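You operate a simulated robot arm through the tools that you are given. There is no shell and no other tool. Be economical: measure what you need, move in short steps, check, and stop when the job is done.

Carry out the task below with a simulated robot arm. There is one attempt and no reset: what you move stays moved.

JOB
Thread the winder and set the tension to 3.
Fine: orange peg over both guides into the black tray; red knob to Free before that and to Drag after; black knob to 3.

It is judged by the outcome, as a careful person would: the job done as asked, and still so three seconds after it is handed in. It fails if anything else is knocked over, pushed out of place, dropped, spilled or broken.

ROBOT AND FRAMES
A 7-joint arm with a two-finger parallel gripper on a trunk, on a base that drives. Base frame: it is fixed to the floor where the robot stands at the start and does not move with it; the origin is under the middle of the robot, x ahead of it, y to its left, z up; the surface under the hand at the start is at about z = 860. Readings come in mm, degrees, newtons and seconds.
With the tool pointing down near the work surface it reaches from about 100 to 880 mm from the robot's upright axis, wherever it stands. Its first joint turns from -115.0 to 115.0 degrees. Places, roughly: black knob [400, -100, 900]; black tray [500, -200, 900]; blue cap [-2750, -2750, 1000]; blue guide [500, -100, 900]; blue knob [500, -200, 900]; orange knob [400, -1000, 900]; red cap [-2750, -3000, 1500]; red jaw [700, -1400, 900]; red knob [500, 100, 900]; red switch [500, -400, 900]; small blue spool (6x6x11 cm) [800, 200, 300]; small green spool [-2750, -2750, 1000]; small orange spool [-2750, -3000, 1250]; small red spool (6x6x11 cm) [800, 100, 300]; small white spool (6x6x11 cm) [500, 0, 900]; small yellow spool [-2750, -2500, 1000]. Payload 3.91 kg.
The tool frame sits at the grasp point between the pads (the TCP): z along the fingers, y along the line on which they close. The tips reach 30 mm beyond it. Largest opening 110 mm; finger width 20, thickness 10; the body of the gripper, 48 by 112 mm, starts 55 mm behind the TCP.
Orientation is told as [roll, pitch, yaw] about the base's x, y, z axes, in that order, counted from this pose: with the fingers straight down and closing along the base's y, the tool's x points along the base's -x, its y along +y and its z along -z.

CONTROLS
- The arm moves only by the tool nudge_tool. Its argument "rows" is a list of rows, each a list of 6 numbers: the shift along the tool's x, y, z in units of 150 mm (1.0 is 150 mm), then the turn, a rotation vector about the tool's x, y, z in units of 180 degrees (1.0 is 180 degrees). In form: [[dx, dy, dz, ax, ay, az], ...]. A call has 1 to 12 rows; each row is the pose to reach, as a shift and turn from the pose commanded when the call began, along the tool's axes at that moment. "fingers" is the gripper command, from -1 (shut) to 1 (fully open), values between in proportion, set as the call begins (left out, the last holds). A call with a number of a shift or a turn outside -1 to 1 is refused whole. A row lasts 0.2 s, in which the tool goes at most 50 mm and 8.6 degrees; a call with a longer step from one row to the next is refused whole, and so is a gripper value outside its range. A pose out of reach is approached as far as the arm can. The call stops where the force on the tool passes 40 N (or 10 N more than at its start, if that is more) or the arm is blocked; 0.2 s more then pass. The fingers move at their own pace (about 153 mm/s each) and stop on an object; they squeeze with about 24 N. The grip force told is the motor's: it shows also when the fingers shut on nothing. Time passes only in rows, and 0.2 s behind the last, so rows that repeat a pose let the fingers close. It gives the time, the measured TCP pose, the force on the tool (base axes), the opening and the grip force at its end, in the units of the frame above (readings bear some noise), with the torque about the TCP (base axes, N m) and any sound that the robot's microphone picked up.
- Cameras (640 x 400 px; columns grow to the right, rows downward): "scene" is now at [224.1, 169.8, 1180.2]; the picture's right is [-0.40, -0.92, 0.00], its down [-0.07, 0.03, -1.00] and it looks along [0.91, -0.40, -0.08] (base axes); focal length 214 px, centre (320, 200). "wrist" rides on the gripper at [72, 17, -103] in the tool frame; the picture's right is [-0.23, 0.97, 0.00], its down [-0.76, -0.18, -0.62] and it looks along [-0.61, -0.14, 0.78] (tool axes); focal length 222 px, centre (320, 200). There is no depth. A picture from a camera that has moved, and an enlarged one, comes with that camera's place and axes in the base frame and with its lens.
- snapshot(camera): a new picture of that camera. The clock stands still meanwhile.
- lift_body(by): slides the trunk up (or, below 0, down) by that many mm; the arm and the scene camera ride with it, the base frame stays. It gives what a move gives, with no picture.
- steer(legs): drives the robot by 1 to 6 legs, each [ahead, left, turn to the left] in mm, mm and degrees, along the robot's own axes; the way and the turn of a leg run together, so that a leg with both is an arc; at most 1500 mm and 180 degrees a leg. The arm and the cameras ride along, it lands a little off, and it stops where it bumps. It gives what a move gives.
- aim_head(pan, tilt): turns the head with the scene camera to pan (to the left, within 80 degrees either way) and tilt (down, from -29 to 69), counted from straight ahead of the robot. It gives what a move gives.
- close_up(camera, box): a new picture of the part [left, top, right, bottom] of that camera's present view, enlarged. The clock stands still meanwhile.
- hand_in(): hands the job in; it is judged then, once.

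Work in short steps. Places have to be worked out from the pictures, the camera data and where the tool is seen: move nearer, look again, correct. Check each grasp and each placing, and mend what went wrong. You have 120 turns and 78 pictures in all, those below and enlarged ones among them. Open the gripper and draw the arm clear of the work before you hand the job in, unless the task says otherwise; then end with one line.

The tools are called after "Request:" as a command line: name --pt "numbers of a row" for each row, then --argument value for the rest, lists and objects as JSON in quotes. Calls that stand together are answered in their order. nudge_tool: Moves the arm, as the interface text tells. Its arguments: {"type":"object","properties":{"rows":{"type":"array"},"fingers":{"type":"number"}},"required":["rows"]} The other tools are called the same way: lift_body (by) slides the trunk up or down; steer (legs) drives the base; aim_head (pan, tilt) turns the head that bears the scene camera; snapshot (camera) takes a picture; close_up (camera, box) takes an enlarged picture of a part of a camera's view; hand_in () hands the job in.

At the start:

```text
t: 0.0
tool_pos: [467.7, 108.6, 1242.4]
orientation: [0.1, 0.1, 0.1]
ft_force: [0.7, -0.6, -0.2]
moment: [-0.02, 0.02, 0.02]
width: 110.1
finger_force: 0.0
trunk travel left (down, up): [-465.0, 525.0]
robot x, y, heading: [3.2, -3.4, 0.0]
head pan, tilt: [-23.8, 4.4]
```

scene: 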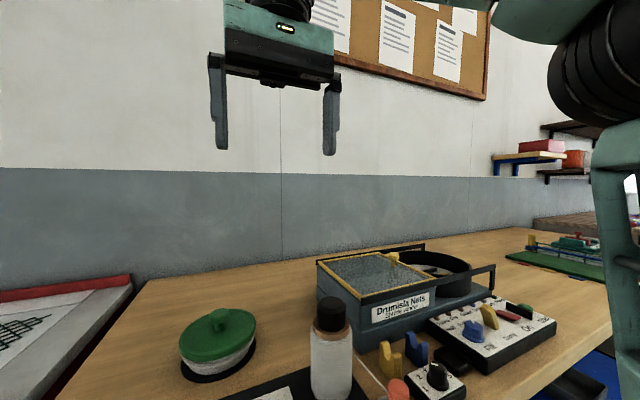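
wrist: 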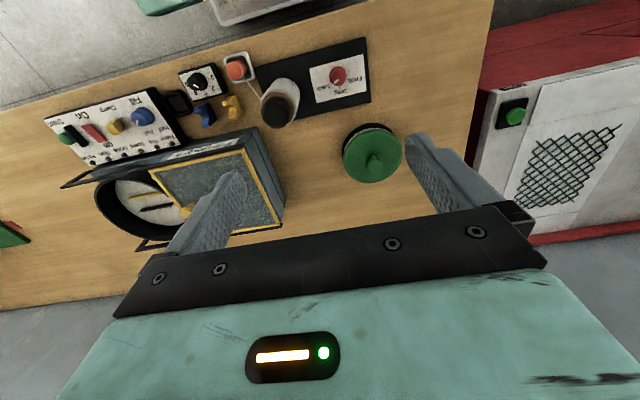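

The winder seems to sit on the near part of the table. I aim the head down at it to look closely.

Request:
aim_head --pan -20 --tilt 45

Request:
snapshot --camera "scene"

Request:
close_up --camera "wrist" --box '[160, 30, 400, 180]'

```text
t: 1.1
tool_pos: [468.8, 109.1, 1242.9]
orientation: [0.0, 0.0, 0.0]
ft_force: [-0.1, -1.1, 0.7]
moment: [0.01, -0.01, -0.01]
width: 109.8
finger_force: 0.1
trunk travel left (down, up): [-465.0, 525.0]
robot x, y, heading: [-4.1, 2.8, 0.2]
head pan, tilt: [-20.0, 45.0]
```

```text
75 pictures are left
camera scene: at [216.7, 178.9, 1116.2], right [-0.34, -0.94, 0.0], down [-0.66, 0.24, -0.71], along [0.67, -0.24, -0.71], focal length 214 px, centre (320, 200)
```

scene: 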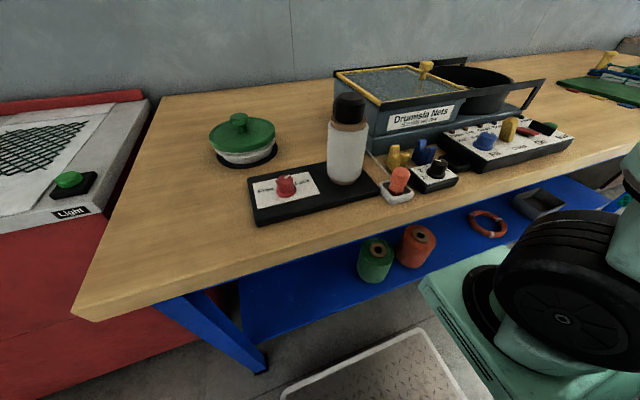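

```text
2.67 times, centred on (280, 105) of wrist
camera zoom: at [396.7, 124.9, 1345.7], right [0.23, 0.97, 0.0], down [0.76, -0.18, 0.62], along [0.61, -0.14, -0.78], focal length 592 px, centre (427, 453)
```

zoom: 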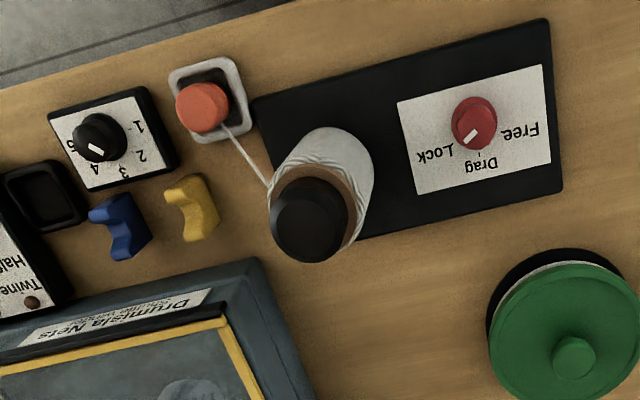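

Request:
close_up --camera "scene" --box '[240, 80, 400, 230]'

Request:
close_up --camera "scene" --box '[360, 110, 520, 210]'

```text
2.67 times, centred on (320, 155) of scene
camera zoom: at [216.7, 178.9, 1116.2], right [-0.34, -0.94, 0.0], down [-0.66, 0.24, -0.71], along [0.67, -0.24, -0.71], focal length 572 px, centre (320, 320)
```

zoom: 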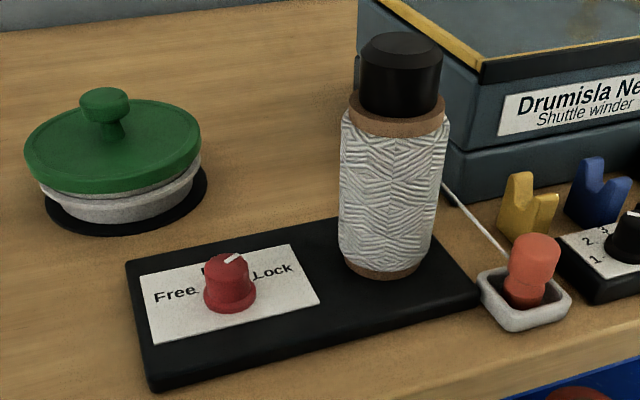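

```text
4.00 times, centred on (440, 160) of scene
camera zoom: at [216.7, 178.9, 1116.2], right [-0.34, -0.94, 0.0], down [-0.66, 0.24, -0.71], along [0.67, -0.24, -0.71], focal length 858 px, centre (-160, 360)
```

zoom: 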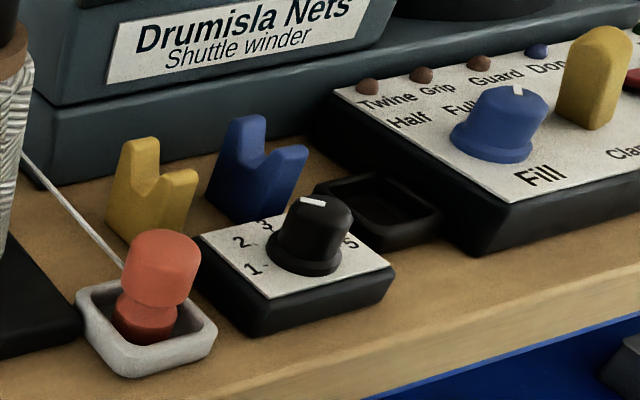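

Red knob is judged near [477, 140, ~905], spool near [485, 37]. I lower above the red knob with a partly closed gripper.

Request:
nudge_tool --pt "-0.018 0.069 0.31 0 0 0" --pt "-0.036 0.138 0.62 0 0 0" --pt "-0.055 0.207 0.93 0 0 0" --fingers 0.0

Request:
nudge_tool --pt "0 0 0.2 0 0 0" --pt "0 0 0.4 0 0 0" --pt "0 0 0.5 0 0 0"

Request:
snapshot --camera "wrist"

Request:
snapshot --camera "scene"

```text
t: 1.9
tool_pos: [476.3, 140.1, 1105.0]
orientation: [0.0, -0.1, 0.0]
ft_force: [-0.4, -0.4, 0.2]
moment: [0.01, -0.06, -0.01]
width: 54.7
finger_force: 0.1
trunk travel left (down, up): [-465.0, 525.0]
robot x, y, heading: [1.2, -3.9, 0.3]
head pan, tilt: [-20.0, 45.0]
```

```text
t: 2.7
tool_pos: [475.1, 139.3, 1027.5]
orientation: [0.0, -0.1, 0.0]
ft_force: [-0.1, 0.6, 0.0]
moment: [0.02, 0.01, 0.0]
width: 55.0
finger_force: 0.2
trunk travel left (down, up): [-465.0, 525.0]
robot x, y, heading: [-0.4, 4.0, -0.2]
head pan, tilt: [-20.0, 45.0]
```

```text
71 pictures are left
camera wrist: at [402.7, 155.2, 1131.9], right [0.23, 0.97, 0.0], down [0.76, -0.18, 0.62], along [0.61, -0.14, -0.78], focal length 222 px, centre (320, 200)
```

wrist: 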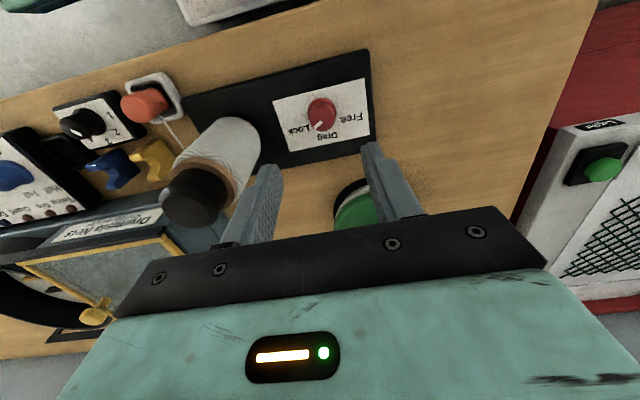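

```text
70 pictures are left
camera scene: at [216.6, 179.0, 1116.2], right [-0.34, -0.94, 0.0], down [-0.66, 0.24, -0.71], along [0.66, -0.24, -0.71], focal length 214 px, centre (320, 200)
```

scene: 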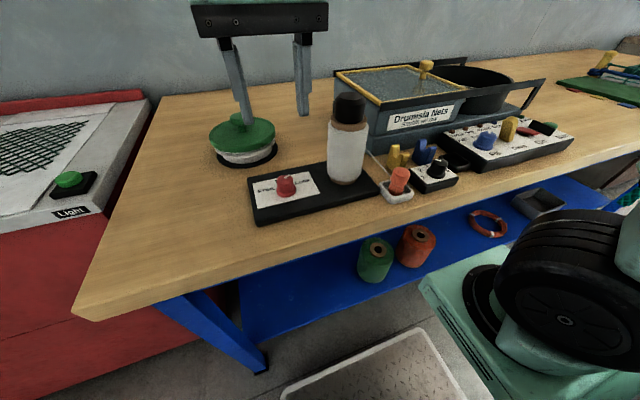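

Request:
close_up --camera "wrist" --box '[270, 70, 374, 155]'

Request:
close_up --camera "wrist" --box '[0, 60, 200, 220]'

```text
4.71 times, centred on (322, 112) of wrist
camera zoom: at [402.7, 155.2, 1131.9], right [0.23, 0.97, 0.0], down [0.76, -0.18, 0.62], along [0.61, -0.14, -0.78], focal length 1045 px, centre (311, 612)
```

zoom: 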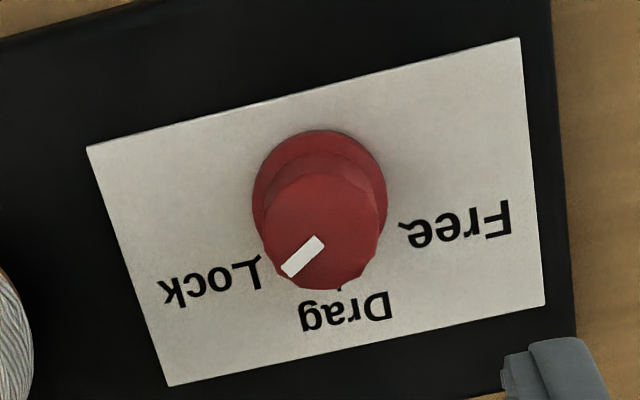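

```text
2.50 times, centred on (100, 140) of wrist
camera zoom: at [402.7, 155.2, 1131.9], right [0.23, 0.97, 0.0], down [0.76, -0.18, 0.62], along [0.61, -0.14, -0.78], focal length 555 px, centre (870, 350)
```

zoom: 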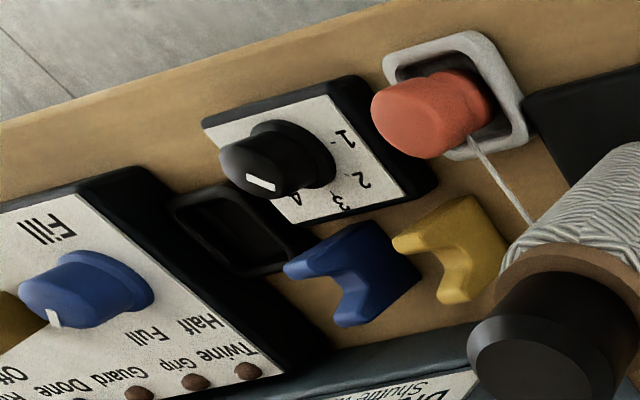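

Red knob centre about [478, 140.6], top z≈902; pointer at Lock (−57°), Free at about +56°. I turn the tool to −80° yaw above it first, then descend.

Request:
nudge_tool --pt "-0.013 0.005 0.05 0 0 0.0444" --pt "-0.013 0.005 0.1 0 0 0.0888" --pt "-0.013 0.005 0.15 0 0 0.1333" --pt "-0.013 0.005 0.2 0 0 0.1777" --pt "-0.013 0.005 0.25 0 0 0.2222" --pt "-0.013 0.005 0.3 0 0 0.2666" --pt "-0.013 0.005 0.35 0 0 0.3111" --pt "-0.013 0.005 0.4 0 0 0.3555" --pt "-0.013 0.005 0.45 0 0 0.4" --pt "-0.013 0.005 0.5 0 0 0.4444"

Request:
snapshot --camera "wrist"

Request:
close_up --camera "scene" --box '[220, 60, 420, 230]'

```text
t: 4.9
tool_pos: [479.8, 140.7, 953.2]
orientation: [0.0, 0.1, -80.1]
ft_force: [1.0, 0.3, 0.1]
moment: [-0.04, 0.01, 0.0]
width: 55.0
finger_force: 0.0
trunk travel left (down, up): [-465.0, 525.0]
robot x, y, heading: [2.4, 0.9, 0.0]
head pan, tilt: [-20.0, 45.0]
```

```text
67 pictures are left
camera wrist: at [484.4, 215.2, 1057.2], right [1.0, -0.06, 0.0], down [-0.04, -0.78, 0.62], along [-0.04, -0.62, -0.78], focal length 222 px, centre (320, 200)
```

wrist: 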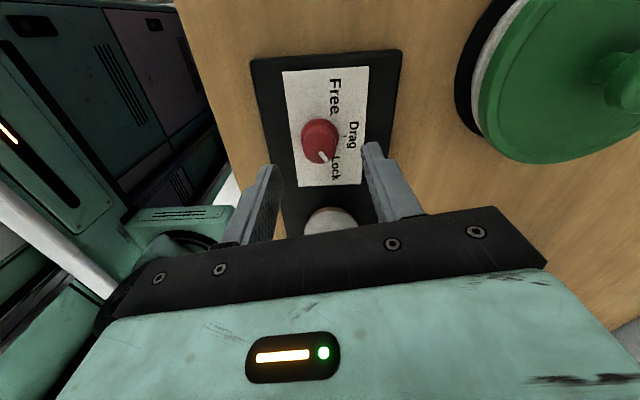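

```text
2.35 times, centred on (320, 145) of scene
camera zoom: at [216.6, 179.0, 1116.2], right [-0.34, -0.94, 0.0], down [-0.66, 0.24, -0.71], along [0.66, -0.24, -0.71], focal length 505 px, centre (320, 329)
```

zoom: 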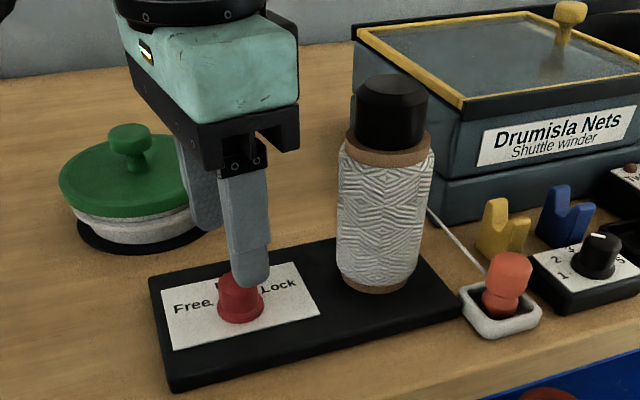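

Fingers straddle the knob. I lower 35 mm and then close.

Request:
nudge_tool --pt "0 0.003 0.12 0 0 0" --pt "0 0.003 0.235 0 0 0"

Request:
nudge_tool --pt "0 0 0 0 0 0" --pt "0 0 0 0 0 0" --pt "0 0 0 0 0 0" --fingers -1

Request:
snapshot --camera "wrist"

```text
t: 5.5
tool_pos: [479.3, 141.2, 918.4]
orientation: [0.0, 0.0, -80.0]
ft_force: [-0.5, 0.0, 0.4]
moment: [-0.01, 0.0, -0.01]
width: 54.8
finger_force: 0.0
trunk travel left (down, up): [-465.0, 525.0]
robot x, y, heading: [0.5, -0.7, 0.1]
head pan, tilt: [-20.0, 45.0]
```

```text
t: 6.3
tool_pos: [478.8, 141.5, 919.0]
orientation: [-0.1, 0.0, -80.1]
ft_force: [2.3, 0.0, -3.9]
moment: [-0.04, -0.1, -0.01]
width: 24.9
finger_force: 45.5
trunk travel left (down, up): [-465.0, 525.0]
robot x, y, heading: [0.1, -2.2, 0.2]
head pan, tilt: [-20.0, 45.0]
```

```text
65 pictures are left
camera wrist: at [483.7, 214.9, 1022.0], right [1.0, -0.05, 0.0], down [-0.04, -0.78, 0.62], along [-0.03, -0.62, -0.78], focal length 222 px, centre (320, 200)
```

wrist: 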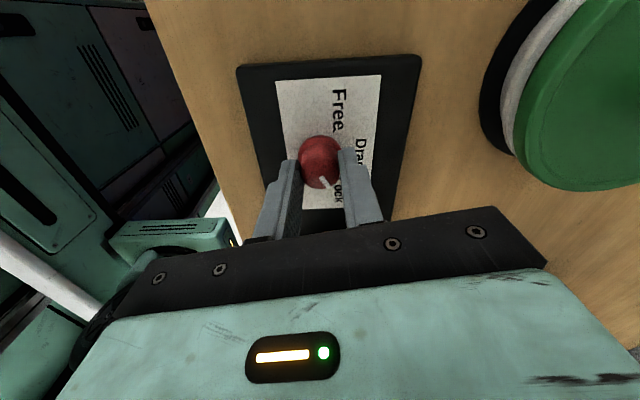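

Gripped at 25 mm. I turn counter-clockwise (seen from above) about 58° first.

Request:
nudge_tool --pt "0 0 0 0 0 -0.045" --pt "0 0 0 0 0 -0.09" --pt "0 0 0 0 0 -0.135" --pt "0 0 0 0 0 -0.18" --pt "0 0 0 0 0 -0.225" --pt "0 0 0 0 0 -0.27" --pt "0 0 0 0 0 -0.315"

Request:
snapshot --camera "wrist"

```text
t: 7.9
tool_pos: [479.2, 140.6, 919.3]
orientation: [0.1, -0.1, -23.1]
ft_force: [-3.3, -1.8, 30.0]
moment: [0.27, 0.98, 0.06]
width: 25.1
finger_force: 44.4
trunk travel left (down, up): [-465.0, 525.0]
robot x, y, heading: [-0.6, 0.7, -0.0]
head pan, tilt: [-20.0, 45.0]
```

```text
64 pictures are left
camera wrist: at [418.7, 183.9, 1021.9], right [0.59, 0.81, 0.0], down [0.63, -0.46, 0.62], along [0.5, -0.37, -0.78], focal length 222 px, centre (320, 200)
```

wrist: 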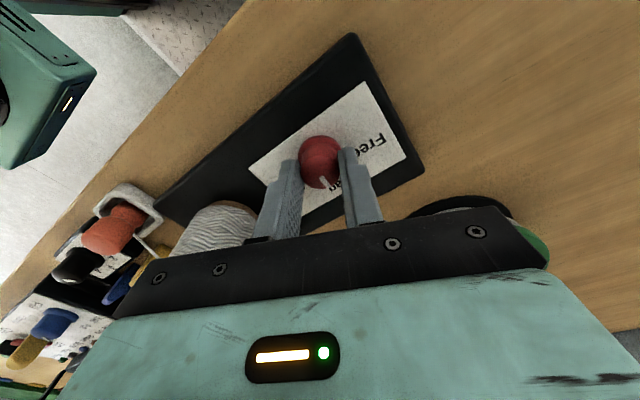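

The knob follows, but a 30 N vertical load built up; I raise by 2 mm while continuing in small amounts.

Request:
nudge_tool --pt "0 0 -0.01 0 0 0" --pt "0 0 -0.013 0 0 -0.045" --pt "0 0 -0.013 0 0 -0.09"

```text
t: 8.7
tool_pos: [478.0, 140.8, 918.5]
orientation: [-0.2, 0.1, -6.9]
ft_force: [-8.7, 1.1, 1.3]
moment: [-0.03, -0.99, 0.01]
width: 25.2
finger_force: 45.2
trunk travel left (down, up): [-465.0, 525.0]
robot x, y, heading: [0.5, 0.5, 0.0]
head pan, tilt: [-20.0, 45.0]
```

Load gone. Continue about 42° more to Free.

Request:
nudge_tool --pt "0 0 0 0 0 -0.045" --pt "0 0 0 0 0 -0.09" --pt "0 0 0 0 0 -0.135" --pt "0 0 0 0 0 -0.18" --pt "0 0 0 0 0 -0.22"

Request:
snapshot --camera "wrist"

```text
t: 9.9
tool_pos: [478.3, 139.4, 918.1]
orientation: [-0.1, 0.3, 32.6]
ft_force: [-18.6, -10.9, -20.6]
moment: [-0.33, 0.57, -0.01]
width: 25.2
finger_force: 44.8
trunk travel left (down, up): [-465.0, 525.0]
robot x, y, heading: [-2.1, 0.9, 0.1]
head pan, tilt: [-20.0, 45.0]
```

```text
63 pictures are left
camera wrist: at [409.4, 114.8, 1022.4], right [-0.33, 0.94, 0.0], down [0.74, 0.26, 0.62], along [0.58, 0.2, -0.79], focal length 222 px, centre (320, 200)
```

wrist: 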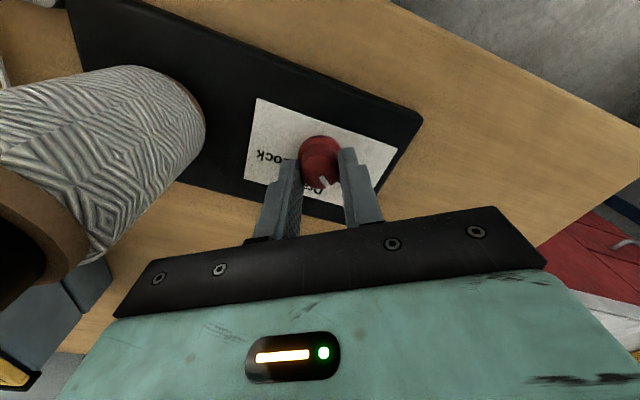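

Turned about 113° in all. I open the fingers and rise to check the pointer.

Request:
nudge_tool --pt "0 0 0 0 0 0" --pt "0 0 0 0 0 0" --fingers 0

Request:
nudge_tool --pt "0 0 -0.3 0 0 0" --pt "0 0 -0.6 0 0 0"

Request:
close_up --camera "wrist" --box '[250, 60, 410, 200]'

```text
t: 10.5
tool_pos: [480.0, 142.5, 920.4]
orientation: [0.1, -0.1, 32.4]
ft_force: [-0.4, -0.4, 0.3]
moment: [0.01, 0.02, -0.02]
width: 55.1
finger_force: 0.2
trunk travel left (down, up): [-465.0, 525.0]
robot x, y, heading: [0.2, -0.5, 0.1]
head pan, tilt: [-20.0, 45.0]
```

```text
t: 11.1
tool_pos: [479.8, 138.6, 1008.1]
orientation: [0.0, 0.0, 32.5]
ft_force: [0.3, -0.3, -1.0]
moment: [-0.01, 0.0, -0.01]
width: 55.0
finger_force: 0.1
trunk travel left (down, up): [-465.0, 525.0]
robot x, y, heading: [1.1, -2.0, 0.2]
head pan, tilt: [-20.0, 45.0]
```

```text
2.86 times, centred on (330, 130) of wrist
camera zoom: at [410.6, 113.2, 1111.6], right [-0.33, 0.94, 0.0], down [0.74, 0.26, 0.62], along [0.59, 0.21, -0.78], focal length 635 px, centre (291, 400)
```

zoom: 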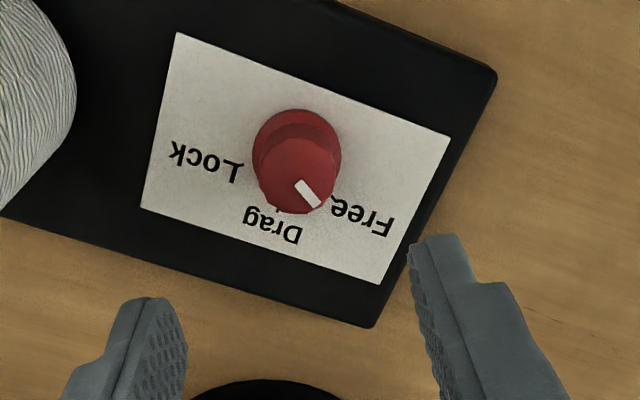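

The pointer reads +59°, at Free. Next I rise and move over toward the orange peg (judged near [420, −25, 920]), turning to yaw 45° so the fingers close across the string.

Request:
nudge_tool --pt "0 0 -0.3 0 0 0" --pt "0 0 -0.6 0 0 0" --pt "0.23 -0.18 -0.6 0 0 -0.02" --pt "0.46 -0.36 -0.6 0 0 -0.04" --pt "0.69 -0.54 -0.6 0 0 -0.06" --pt "0.919 -0.718 -0.6 0 0 -0.069"

Request:
snapshot --camera "wrist"

Request:
snapshot --camera "scene"

```text
t: 12.5
tool_pos: [442.9, 10.5, 1086.5]
orientation: [0.0, 0.1, 43.8]
ft_force: [0.3, 0.2, 0.2]
moment: [-0.04, -0.02, 0.0]
width: 55.0
finger_force: 0.1
out of reach, approached as far as the arm can: row 5, 6
trunk travel left (down, up): [-465.0, 525.0]
robot x, y, heading: [2.1, -2.3, 0.5]
head pan, tilt: [-20.0, 45.0]
```

```text
61 pictures are left
camera wrist: at [379.6, -28.1, 1191.3], right [-0.51, 0.86, 0.0], down [0.67, 0.4, 0.62], along [0.54, 0.32, -0.78], focal length 222 px, centre (320, 200)
```

wrist: 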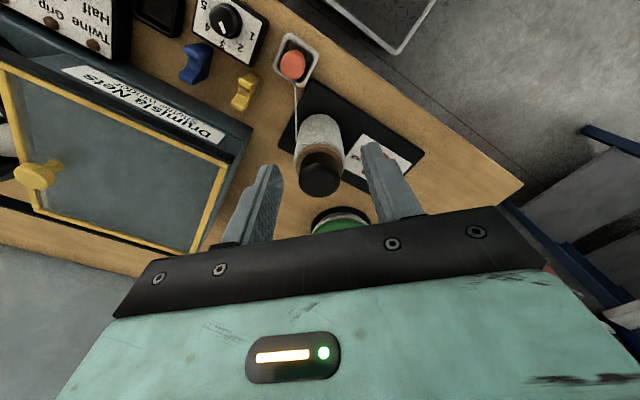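

```text
60 pictures are left
camera scene: at [216.6, 179.1, 1116.2], right [-0.34, -0.94, 0.0], down [-0.66, 0.24, -0.71], along [0.66, -0.24, -0.71], focal length 214 px, centre (320, 200)
```

scene: 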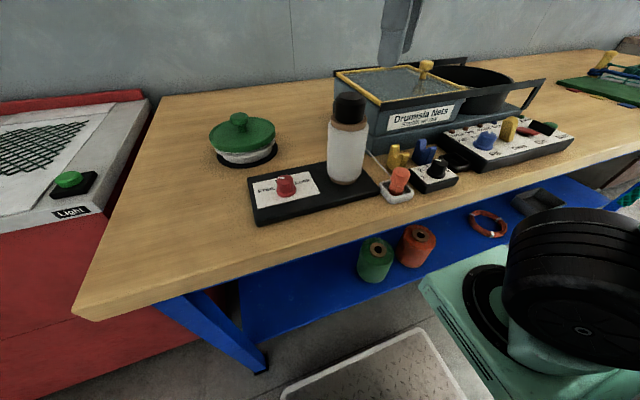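

That yaw nears a joint limit here. I rotate back toward yaw 0 in place and see where the tool ends.

Request:
nudge_tool --pt "0 0 0 0 0 0.042" --pt "0 0 0 0 0 0.084" --pt "0 0 0 0 0 0.126" --pt "0 0 0 0 0 0.168" --pt "0 0 0 0 0 0.21" --pt "0 0 0 0 0 0.25"

```text
t: 13.9
tool_pos: [445.8, 9.8, 1088.2]
orientation: [0.0, 0.0, -0.2]
ft_force: [0.4, -0.2, -0.2]
moment: [0.0, 0.02, 0.0]
width: 55.0
finger_force: 0.0
trunk travel left (down, up): [-465.0, 525.0]
robot x, y, heading: [-0.4, -2.1, -0.0]
head pan, tilt: [-20.0, 45.0]
```

Now at yaw 0; move to over the peg.

Request:
nudge_tool --pt "0.08 -0.14 0 0 0 0" --pt "0.163 -0.267 0 0 0 0" --pt "0.163 -0.267 0.2 0 0 0" --pt "0.163 -0.267 0.4 0 0 0"

Request:
snapshot --camera "wrist"

Request:
close_up --camera "scene" --box '[330, 100, 530, 225]'

```text
t: 14.9
tool_pos: [442.5, 4.9, 1005.7]
orientation: [-0.1, 0.1, -0.1]
ft_force: [0.8, 0.6, -0.2]
moment: [-0.04, -0.04, 0.04]
width: 54.9
finger_force: 0.0
out of reach, approached as far as the arm can: row 1, 2, 3, 4
trunk travel left (down, up): [-465.0, 525.0]
robot x, y, heading: [-2.6, -1.6, 0.0]
head pan, tilt: [-20.0, 45.0]
```

```text
59 pictures are left
camera wrist: at [370.4, 21.5, 1109.2], right [0.23, 0.97, 0.0], down [0.76, -0.18, 0.62], along [0.61, -0.14, -0.78], focal length 222 px, centre (320, 200)
```

wrist: 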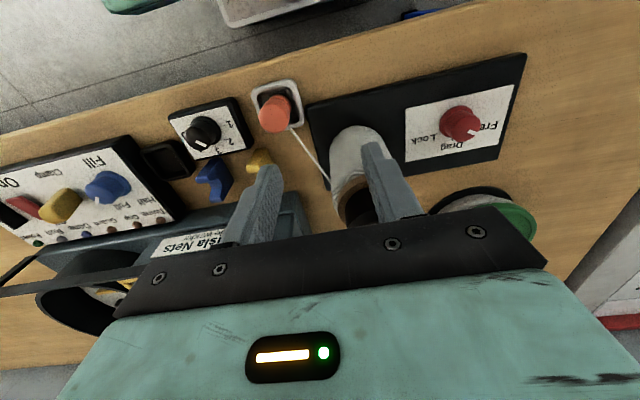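

```text
3.20 times, centred on (430, 162) of scene
camera zoom: at [216.4, 179.0, 1116.3], right [-0.34, -0.94, 0.0], down [-0.66, 0.24, -0.71], along [0.66, -0.24, -0.71], focal length 686 px, centre (-32, 320)
```

zoom: 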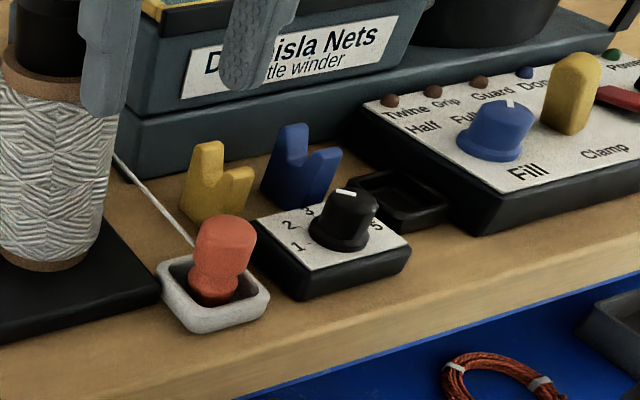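

Again blocked short of the peg (a joint limit, not an obstacle). I raise the tool clear and shift the base back and right so that the work lies where the arm moved freely.

Request:
nudge_tool --pt "0 0 -0.3 0 0 0" --pt "0 0 -0.6 0 0 0" --pt "0 0 -0.8 0 0 0"

Request:
steer --legs '[[-100, 0, 0], [0, -170, 0]]'

Request:
snapshot --camera "wrist"

Request:
snapshot --camera "scene"

```text
t: 15.7
tool_pos: [443.0, 1.9, 1122.0]
orientation: [0.0, 0.1, -0.1]
ft_force: [0.3, -0.2, 0.2]
moment: [0.02, -0.02, -0.05]
width: 54.9
finger_force: 0.0
out of reach, approached as far as the arm can: row 1, 2, 3
trunk travel left (down, up): [-465.0, 525.0]
robot x, y, heading: [-0.5, 5.4, -0.1]
head pan, tilt: [-20.0, 45.0]
```

```text
t: 17.9
tool_pos: [344.4, -166.1, 1121.6]
orientation: [-0.1, 0.1, -0.2]
ft_force: [-0.1, -0.2, -0.1]
moment: [0.0, -0.01, 0.0]
width: 55.1
finger_force: 0.0
trunk travel left (down, up): [-465.0, 525.0]
robot x, y, heading: [-99.5, -163.7, -0.3]
head pan, tilt: [-20.0, 45.0]
```

```text
57 pictures are left
camera wrist: at [271.6, -149.8, 1225.3], right [0.23, 0.97, 0.0], down [0.76, -0.18, 0.62], along [0.61, -0.15, -0.78], focal length 222 px, centre (320, 200)
```

wrist: 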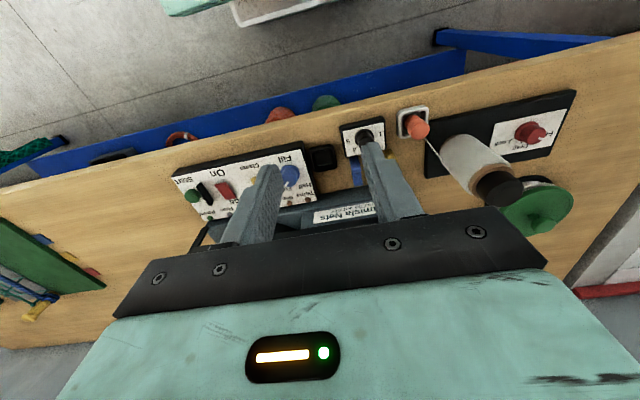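

```text
56 pictures are left
camera scene: at [118.3, 10.6, 1116.2], right [-0.35, -0.94, 0.0], down [-0.66, 0.24, -0.71], along [0.66, -0.24, -0.71], focal length 214 px, centre (320, 200)
```

scene: 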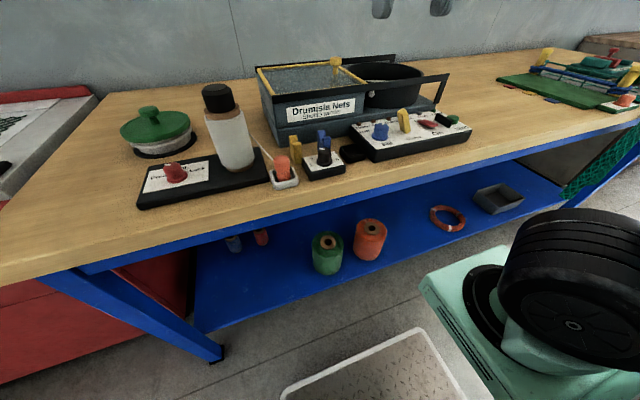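

The base moved well. Now I move the tool over the peg at a safe height.

Request:
nudge_tool --pt "-0.127 0.23 0 0 0 0" --pt "-0.253 0.46 0 0 0 0" --pt "-0.38 0.69 0 0 0 0" --pt "-0.507 0.92 0 0 0 0" --pt "-0.507 0.92 0.3 0 0 0" --pt "-0.507 0.92 0.6 0 0 0"

Request:
close_up --camera "wrist" --box '[160, 40, 400, 190]'

Request:
close_up --camera "scene" --box '[220, 60, 420, 200]'

```text
t: 19.3
tool_pos: [418.8, -26.8, 1032.3]
orientation: [0.0, 0.0, -0.3]
ft_force: [-0.6, 0.0, 0.8]
moment: [0.03, 0.0, 0.02]
width: 55.2
finger_force: 0.0
trunk travel left (down, up): [-465.0, 525.0]
robot x, y, heading: [-97.9, -167.0, -0.4]
head pan, tilt: [-20.0, 45.0]
```

```text
2.67 times, centred on (280, 115) of wrist
camera zoom: at [346.7, -9.6, 1135.9], right [0.23, 0.97, 0.0], down [0.76, -0.18, 0.62], along [0.61, -0.14, -0.78], focal length 592 px, centre (427, 427)
```

zoom: 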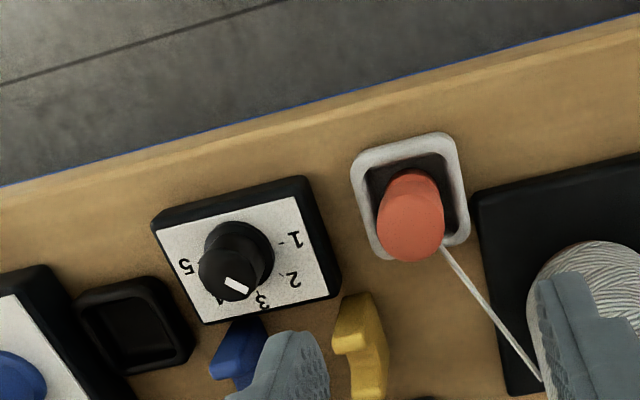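

```text
2.86 times, centred on (320, 130) of scene
camera zoom: at [118.2, 10.6, 1116.2], right [-0.35, -0.94, 0.0], down [-0.66, 0.24, -0.71], along [0.66, -0.24, -0.71], focal length 613 px, centre (320, 400)
```

zoom: 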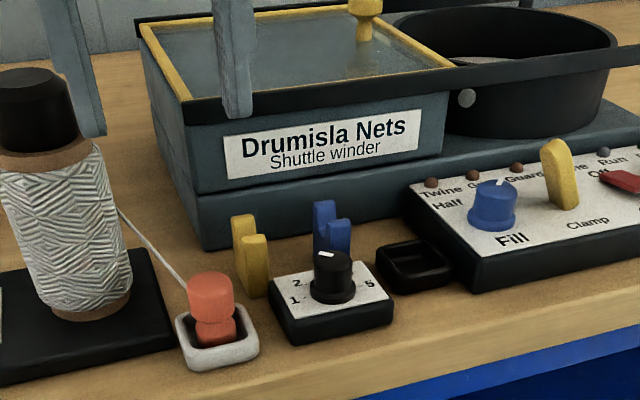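

Peg top judged at [427, −33, 908], Ø25. I align over it, turn to yaw 15°, narrow the fingers to ~44 mm and go down to 955 to verify.

Request:
nudge_tool --pt "-0.053 -0.04 0 0 0 -0.042" --pt "-0.053 -0.04 0.2 0 0 -0.083" --pt "-0.053 -0.04 0.4 0 0 -0.083" --pt "-0.053 -0.04 0.5 0 0 -0.083" --fingers -0.2

Request:
snapshot --camera "wrist"

Request:
close_up --camera "scene" --box '[180, 60, 380, 200]'

```text
t: 20.3
tool_pos: [427.7, -32.9, 956.3]
orientation: [-0.1, 0.1, 14.7]
ft_force: [0.1, 0.5, 0.4]
moment: [-0.01, 0.0, 0.0]
width: 44.0
finger_force: 0.0
trunk travel left (down, up): [-465.0, 525.0]
robot x, y, heading: [-97.8, -168.5, -0.1]
head pan, tilt: [-20.0, 45.0]
```

```text
53 pictures are left
camera wrist: at [353.1, -35.6, 1059.1], right [-0.03, 1.0, 0.0], down [0.78, 0.02, 0.62], along [0.62, 0.02, -0.78], focal length 222 px, centre (320, 200)
```

wrist: 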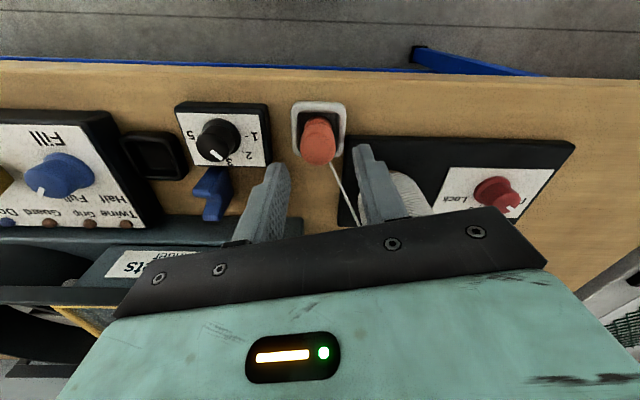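

```text
2.86 times, centred on (280, 130) of scene
camera zoom: at [118.3, 10.6, 1116.2], right [-0.35, -0.94, 0.0], down [-0.66, 0.24, -0.71], along [0.66, -0.24, -0.71], focal length 613 px, centre (434, 400)
```

zoom: 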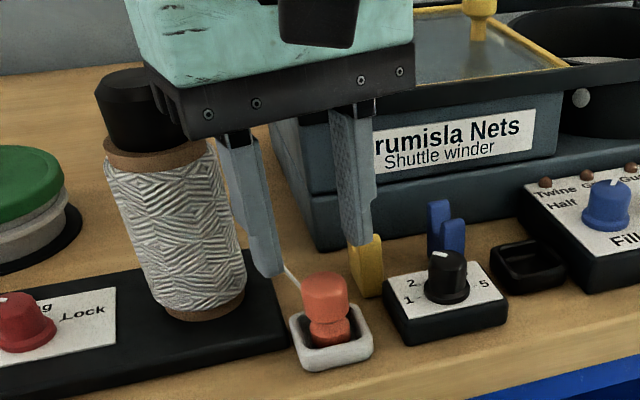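

Alignment looks good. I descend to TCP 914 in two steps.

Request:
nudge_tool --pt "0 0 0.14 0 0 0" --pt "0 0 0.275 0 0 0"

Request:
snapshot --camera "wrist"

Request:
close_up --camera "scene" --box '[230, 90, 350, 200]'

```text
t: 20.9
tool_pos: [426.6, -34.9, 913.7]
orientation: [-0.1, 0.1, 14.7]
ft_force: [0.6, 0.5, 0.4]
moment: [0.02, 0.0, 0.03]
width: 44.0
finger_force: 0.1
trunk travel left (down, up): [-465.0, 525.0]
robot x, y, heading: [-98.9, -169.2, -0.1]
head pan, tilt: [-20.0, 45.0]
```

```text
51 pictures are left
camera wrist: at [352.3, -36.8, 1016.8], right [-0.03, 1.0, 0.0], down [0.78, 0.02, 0.62], along [0.62, 0.02, -0.78], focal length 222 px, centre (320, 200)
```

wrist: 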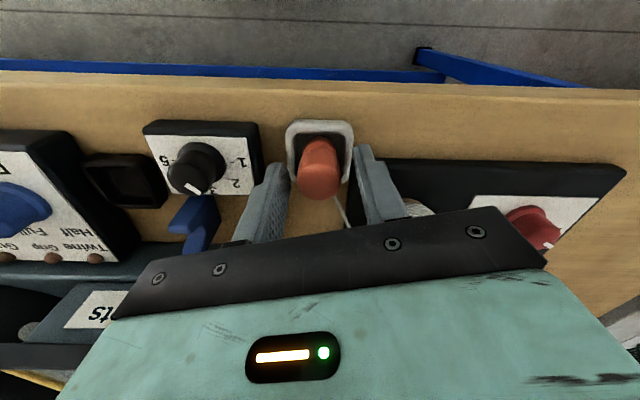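

```text
3.64 times, centred on (290, 145) of scene
camera zoom: at [118.3, 10.6, 1116.2], right [-0.35, -0.94, 0.0], down [-0.66, 0.24, -0.71], along [0.66, -0.24, -0.71], focal length 780 px, centre (429, 400)
```

zoom: 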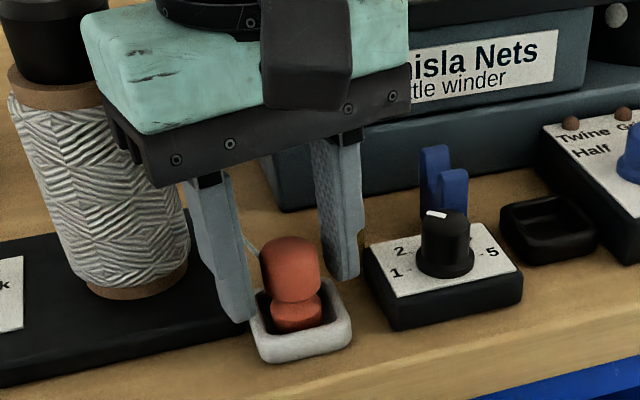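

Fingers straddle the peg's head. Close on it.

Request:
nudge_tool --pt "0 0 0 0 0 0" --pt "0 0 0 0 0 0" --pt "0 0 0 0 0 0" --fingers -1

Request:
close_up --camera "scene" --box '[230, 90, 350, 200]'

```text
t: 21.7
tool_pos: [427.4, -33.8, 913.2]
orientation: [-0.1, 0.0, 14.7]
ft_force: [-0.2, -0.9, 0.0]
moment: [-0.03, 0.03, 0.0]
width: 25.2
finger_force: 24.4
trunk travel left (down, up): [-465.0, 525.0]
robot x, y, heading: [-94.6, -167.7, -0.4]
head pan, tilt: [-20.0, 45.0]
```

```text
3.64 times, centred on (290, 145) of scene
camera zoom: at [118.3, 10.6, 1116.2], right [-0.35, -0.94, 0.0], down [-0.66, 0.24, -0.71], along [0.66, -0.24, -0.71], focal length 780 px, centre (429, 400)
```

zoom: 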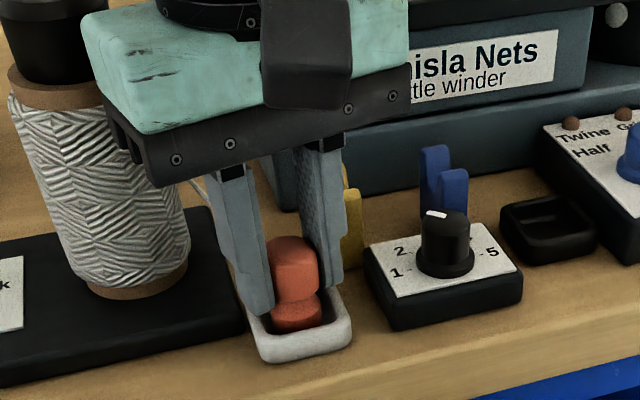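

Peg gripped (25 mm). Guides' notches are judged at about [480, −70] and [480, −129] with prongs up to z≈910; tray centre about [454, −178]. I lift straight to TCP ~995.

Request:
nudge_tool --pt "0 0 -0.1 0 0 0" --pt "0 0 -0.3 0 0 0" --pt "0 0 -0.547 0 0 0"

Request:
snapshot --camera "scene"

```text
t: 22.5
tool_pos: [428.2, -35.4, 996.3]
orientation: [0.0, 0.1, 14.7]
ft_force: [0.1, -0.5, 0.5]
moment: [-0.02, 0.03, 0.0]
width: 25.0
finger_force: 24.0
trunk travel left (down, up): [-465.0, 525.0]
robot x, y, heading: [-97.9, -168.0, -0.1]
head pan, tilt: [-20.0, 45.0]
```

```text
48 pictures are left
camera scene: at [118.4, 10.7, 1116.1], right [-0.35, -0.94, 0.0], down [-0.66, 0.24, -0.71], along [0.66, -0.24, -0.71], focal length 214 px, centre (320, 200)
```

scene: 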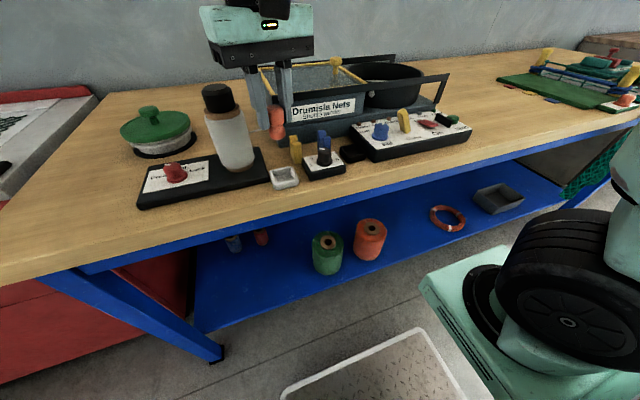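

Peg is lifted. A close look at the guides, now unobstructed.

Request:
close_up --camera "scene" --box '[260, 100, 380, 200]'

Request:
close_up --camera "wrist" --box '[100, 80, 400, 240]'

```text
4.00 times, centred on (320, 150) of scene
camera zoom: at [118.4, 10.7, 1116.1], right [-0.35, -0.94, 0.0], down [-0.66, 0.24, -0.71], along [0.66, -0.24, -0.71], focal length 858 px, centre (320, 400)
```

zoom: 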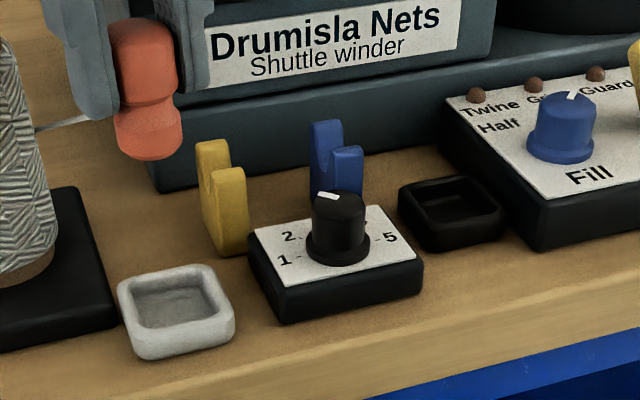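

```text
2.13 times, centred on (250, 160) of wrist
camera zoom: at [354.6, -37.7, 1099.9], right [-0.03, 1.0, 0.0], down [0.78, 0.02, 0.62], along [0.62, 0.02, -0.78], focal length 474 px, centre (469, 285)
```

zoom: 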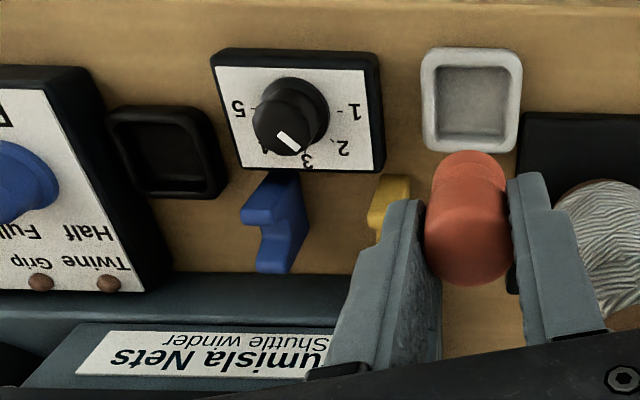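

Moving at height to x≈482, then along −y over the yellow guide and to the blue one.

Request:
nudge_tool --pt "-0.16 -0.095 0 0 0 0" --pt "-0.322 -0.191 0 0 0 0" --pt "-0.26 -0.42 0 0 0 0" --pt "-0.203 -0.643 0 0 0 0"

Request:
close_up --camera "scene" --box '[200, 60, 400, 200]'

```text
t: 23.5
tool_pos: [482.9, -120.9, 996.9]
orientation: [0.0, 0.1, 14.7]
ft_force: [0.4, -1.1, 0.3]
moment: [0.02, 0.0, -0.03]
width: 25.0
finger_force: 24.3
trunk travel left (down, up): [-465.0, 525.0]
robot x, y, heading: [-96.6, -172.9, -0.3]
head pan, tilt: [-20.0, 45.0]
```

```text
2.86 times, centred on (300, 130) of scene
camera zoom: at [118.3, 10.9, 1116.1], right [-0.34, -0.94, 0.0], down [-0.66, 0.24, -0.71], along [0.66, -0.24, -0.71], focal length 613 px, centre (377, 400)
```

zoom: 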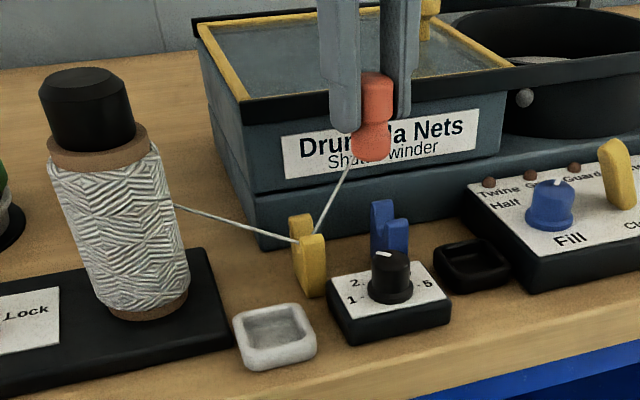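

The string already sits in the yellow notch. I go on past the blue guide to y≈−178, then try turning to yaw 75°.

Request:
nudge_tool --pt "0.049 -0.187 0 0 0 0" --pt "0.098 -0.374 0 0 0 0" --pt "0.098 -0.374 0 0 0 -0.045" --pt "0.098 -0.374 0 0 0 -0.09" --pt "0.098 -0.374 0 0 0 -0.135" --pt "0.098 -0.374 0 0 0 -0.18" --pt "0.098 -0.374 0 0 0 -0.225" --pt "0.098 -0.374 0 0 0 -0.27" --pt "0.098 -0.374 0 0 0 -0.315" --pt "0.098 -0.374 0 0 0 -0.335"

Request:
close_up --camera "scene" --box '[200, 60, 400, 200]'

Request:
snapshot --camera "wrist"

```text
t: 25.7
tool_pos: [481.6, -177.6, 997.7]
orientation: [0.1, 0.1, 75.1]
ft_force: [-0.1, -0.3, 0.4]
moment: [0.01, -0.02, -0.03]
width: 25.3
finger_force: 24.2
trunk travel left (down, up): [-465.0, 525.0]
robot x, y, heading: [-98.8, -167.7, -0.2]
head pan, tilt: [-20.0, 45.0]
```

```text
2.86 times, centred on (300, 130) of scene
camera zoom: at [118.3, 10.6, 1116.2], right [-0.35, -0.94, 0.0], down [-0.66, 0.24, -0.71], along [0.66, -0.24, -0.71], focal length 613 px, centre (377, 400)
```

zoom: 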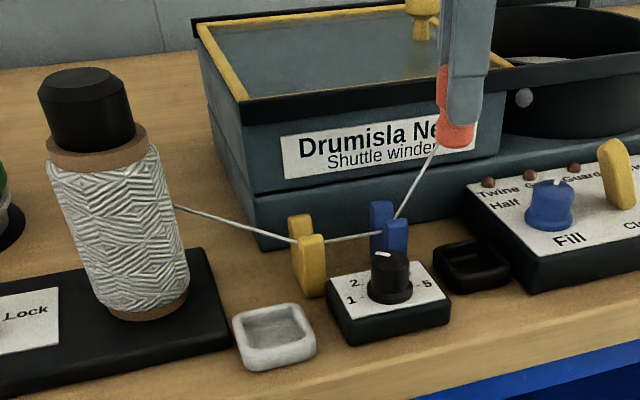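

```text
43 pictures are left
camera wrist: at [447.2, -244.5, 1101.2], right [-0.88, 0.47, 0.0], down [0.37, 0.69, 0.62], along [0.29, 0.55, -0.78], focal length 222 px, centre (320, 200)
```

wrist: 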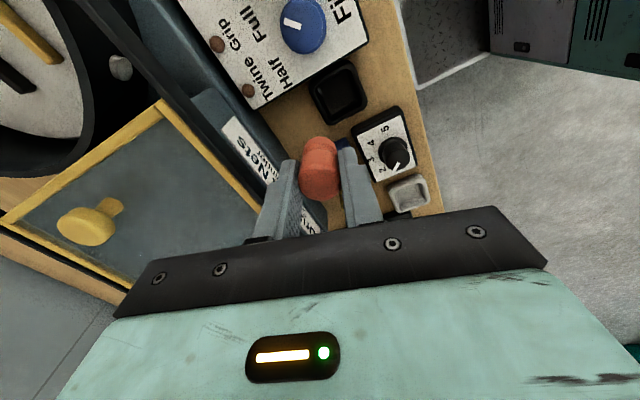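

The string lies in both notches. I lower to TCP ~950 in place, then move over the tray.

Request:
nudge_tool --pt "0 0 0.16 0 0 0" --pt "0 0 0.31 0 0 0" --pt "0.088 0.173 0.31 0 0 0"

Request:
close_up --camera "scene" --box '[260, 70, 400, 190]'

Request:
close_up --camera "wrist" --box '[240, 60, 440, 220]'

```text
t: 26.5
tool_pos: [452.0, -185.2, 948.3]
orientation: [0.1, 0.0, 75.1]
ft_force: [0.0, -1.1, -0.4]
moment: [-0.02, 0.02, 0.02]
width: 25.3
finger_force: 23.9
trunk travel left (down, up): [-465.0, 525.0]
robot x, y, heading: [-97.7, -165.2, -0.2]
head pan, tilt: [-20.0, 45.0]
```

```text
3.33 times, centred on (330, 130) of scene
camera zoom: at [118.5, 10.7, 1116.1], right [-0.35, -0.94, 0.0], down [-0.66, 0.24, -0.71], along [0.66, -0.24, -0.71], focal length 715 px, centre (287, 433)
```

zoom: 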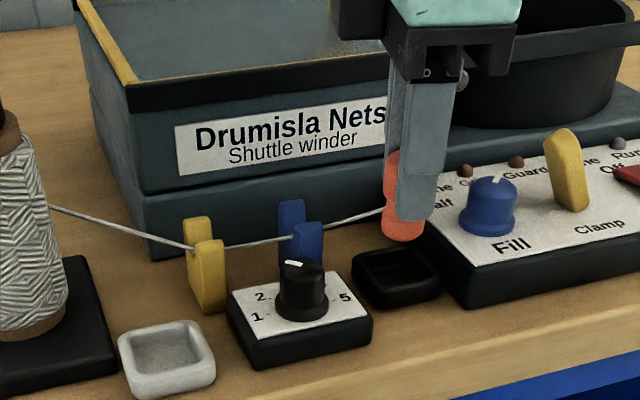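

```text
2.50 times, centred on (340, 140) of wrist
camera zoom: at [418.4, -251.8, 1052.8], right [-0.88, 0.47, 0.0], down [0.37, 0.69, 0.62], along [0.29, 0.55, -0.78], focal length 555 px, centre (270, 350)
```

zoom: 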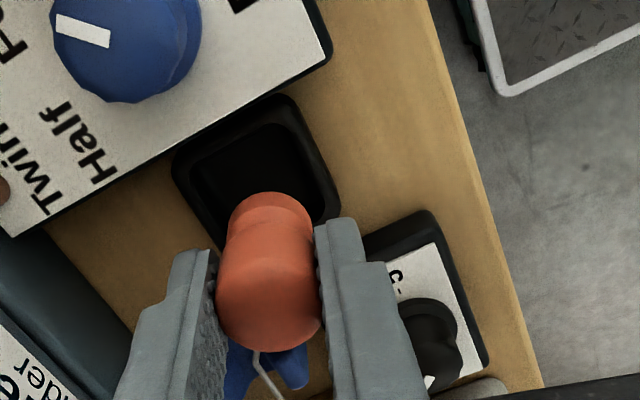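

Peg is over the tray; tray centre judged at about [455, −186.5]. I correct by 3 mm and lower to just above the rim to check again.

Request:
nudge_tool --pt "0.004 -0.022 0 0 0 0" --pt "0.004 -0.022 0.13 0 0 0"

Request:
close_up --camera "scene" --box '[280, 90, 400, 190]'

Request:
close_up --camera "wrist" --box '[240, 60, 440, 220]'

```text
t: 27.1
tool_pos: [455.5, -186.8, 931.5]
orientation: [0.1, 0.1, 75.0]
ft_force: [0.8, -0.1, 0.3]
moment: [-0.01, 0.0, 0.0]
width: 25.0
finger_force: 23.9
trunk travel left (down, up): [-465.0, 525.0]
robot x, y, heading: [-97.3, -168.8, -0.3]
head pan, tilt: [-20.0, 45.0]
```

```text
4.00 times, centred on (340, 140) of scene
camera zoom: at [118.3, 10.6, 1116.2], right [-0.35, -0.94, 0.0], down [-0.66, 0.24, -0.71], along [0.66, -0.24, -0.71], focal length 858 px, centre (240, 440)
```

zoom: 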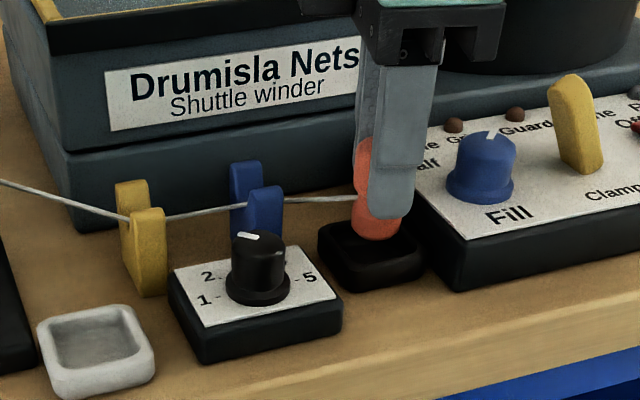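

```text
2.50 times, centred on (340, 140) of wrist
camera zoom: at [419.8, -253.4, 1034.6], right [-0.88, 0.47, 0.0], down [0.37, 0.69, 0.62], along [0.29, 0.55, -0.78], focal length 555 px, centre (270, 350)
```

zoom: 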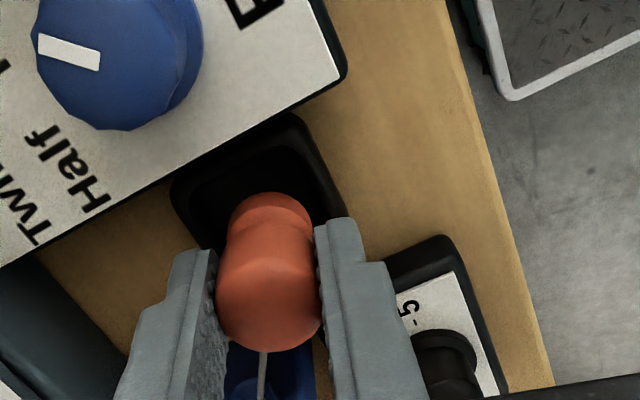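

Both views agree within a few mm. Lower the last 16 mm.

Request:
nudge_tool --pt "0 0 0.05 0 0 0" --pt "0 0 0.085 0 0 0" --pt "0 0 0.107 0 0 0"

Request:
close_up --camera "scene" --box '[280, 90, 400, 190]'

```text
t: 27.9
tool_pos: [455.7, -185.1, 916.5]
orientation: [0.1, 0.1, 75.0]
ft_force: [0.3, -0.3, 0.0]
moment: [0.04, -0.04, -0.01]
width: 25.1
finger_force: 24.0
trunk travel left (down, up): [-465.0, 525.0]
robot x, y, heading: [-99.2, -167.9, -0.1]
head pan, tilt: [-20.0, 45.0]
```

```text
4.00 times, centred on (340, 140) of scene
camera zoom: at [118.3, 10.6, 1116.2], right [-0.35, -0.94, 0.0], down [-0.66, 0.24, -0.71], along [0.66, -0.24, -0.71], focal length 858 px, centre (240, 440)
```

zoom: 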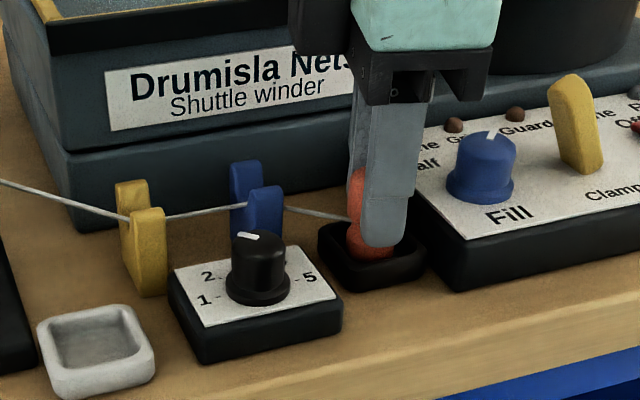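

Peg is inside the tray without contact forces; 3 mm more to touch the floor.

Request:
nudge_tool --pt "0 0 0.01 0 0 0" --pt "0 0 0.02 0 0 0"

```text
t: 28.5
tool_pos: [456.1, -184.8, 913.4]
orientation: [0.0, 0.0, 75.0]
ft_force: [-0.8, 0.7, 6.6]
moment: [0.03, 0.03, 0.02]
width: 25.3
finger_force: 24.1
trunk travel left (down, up): [-465.0, 525.0]
robot x, y, heading: [-99.9, -168.8, -0.1]
head pan, tilt: [-20.0, 45.0]
```

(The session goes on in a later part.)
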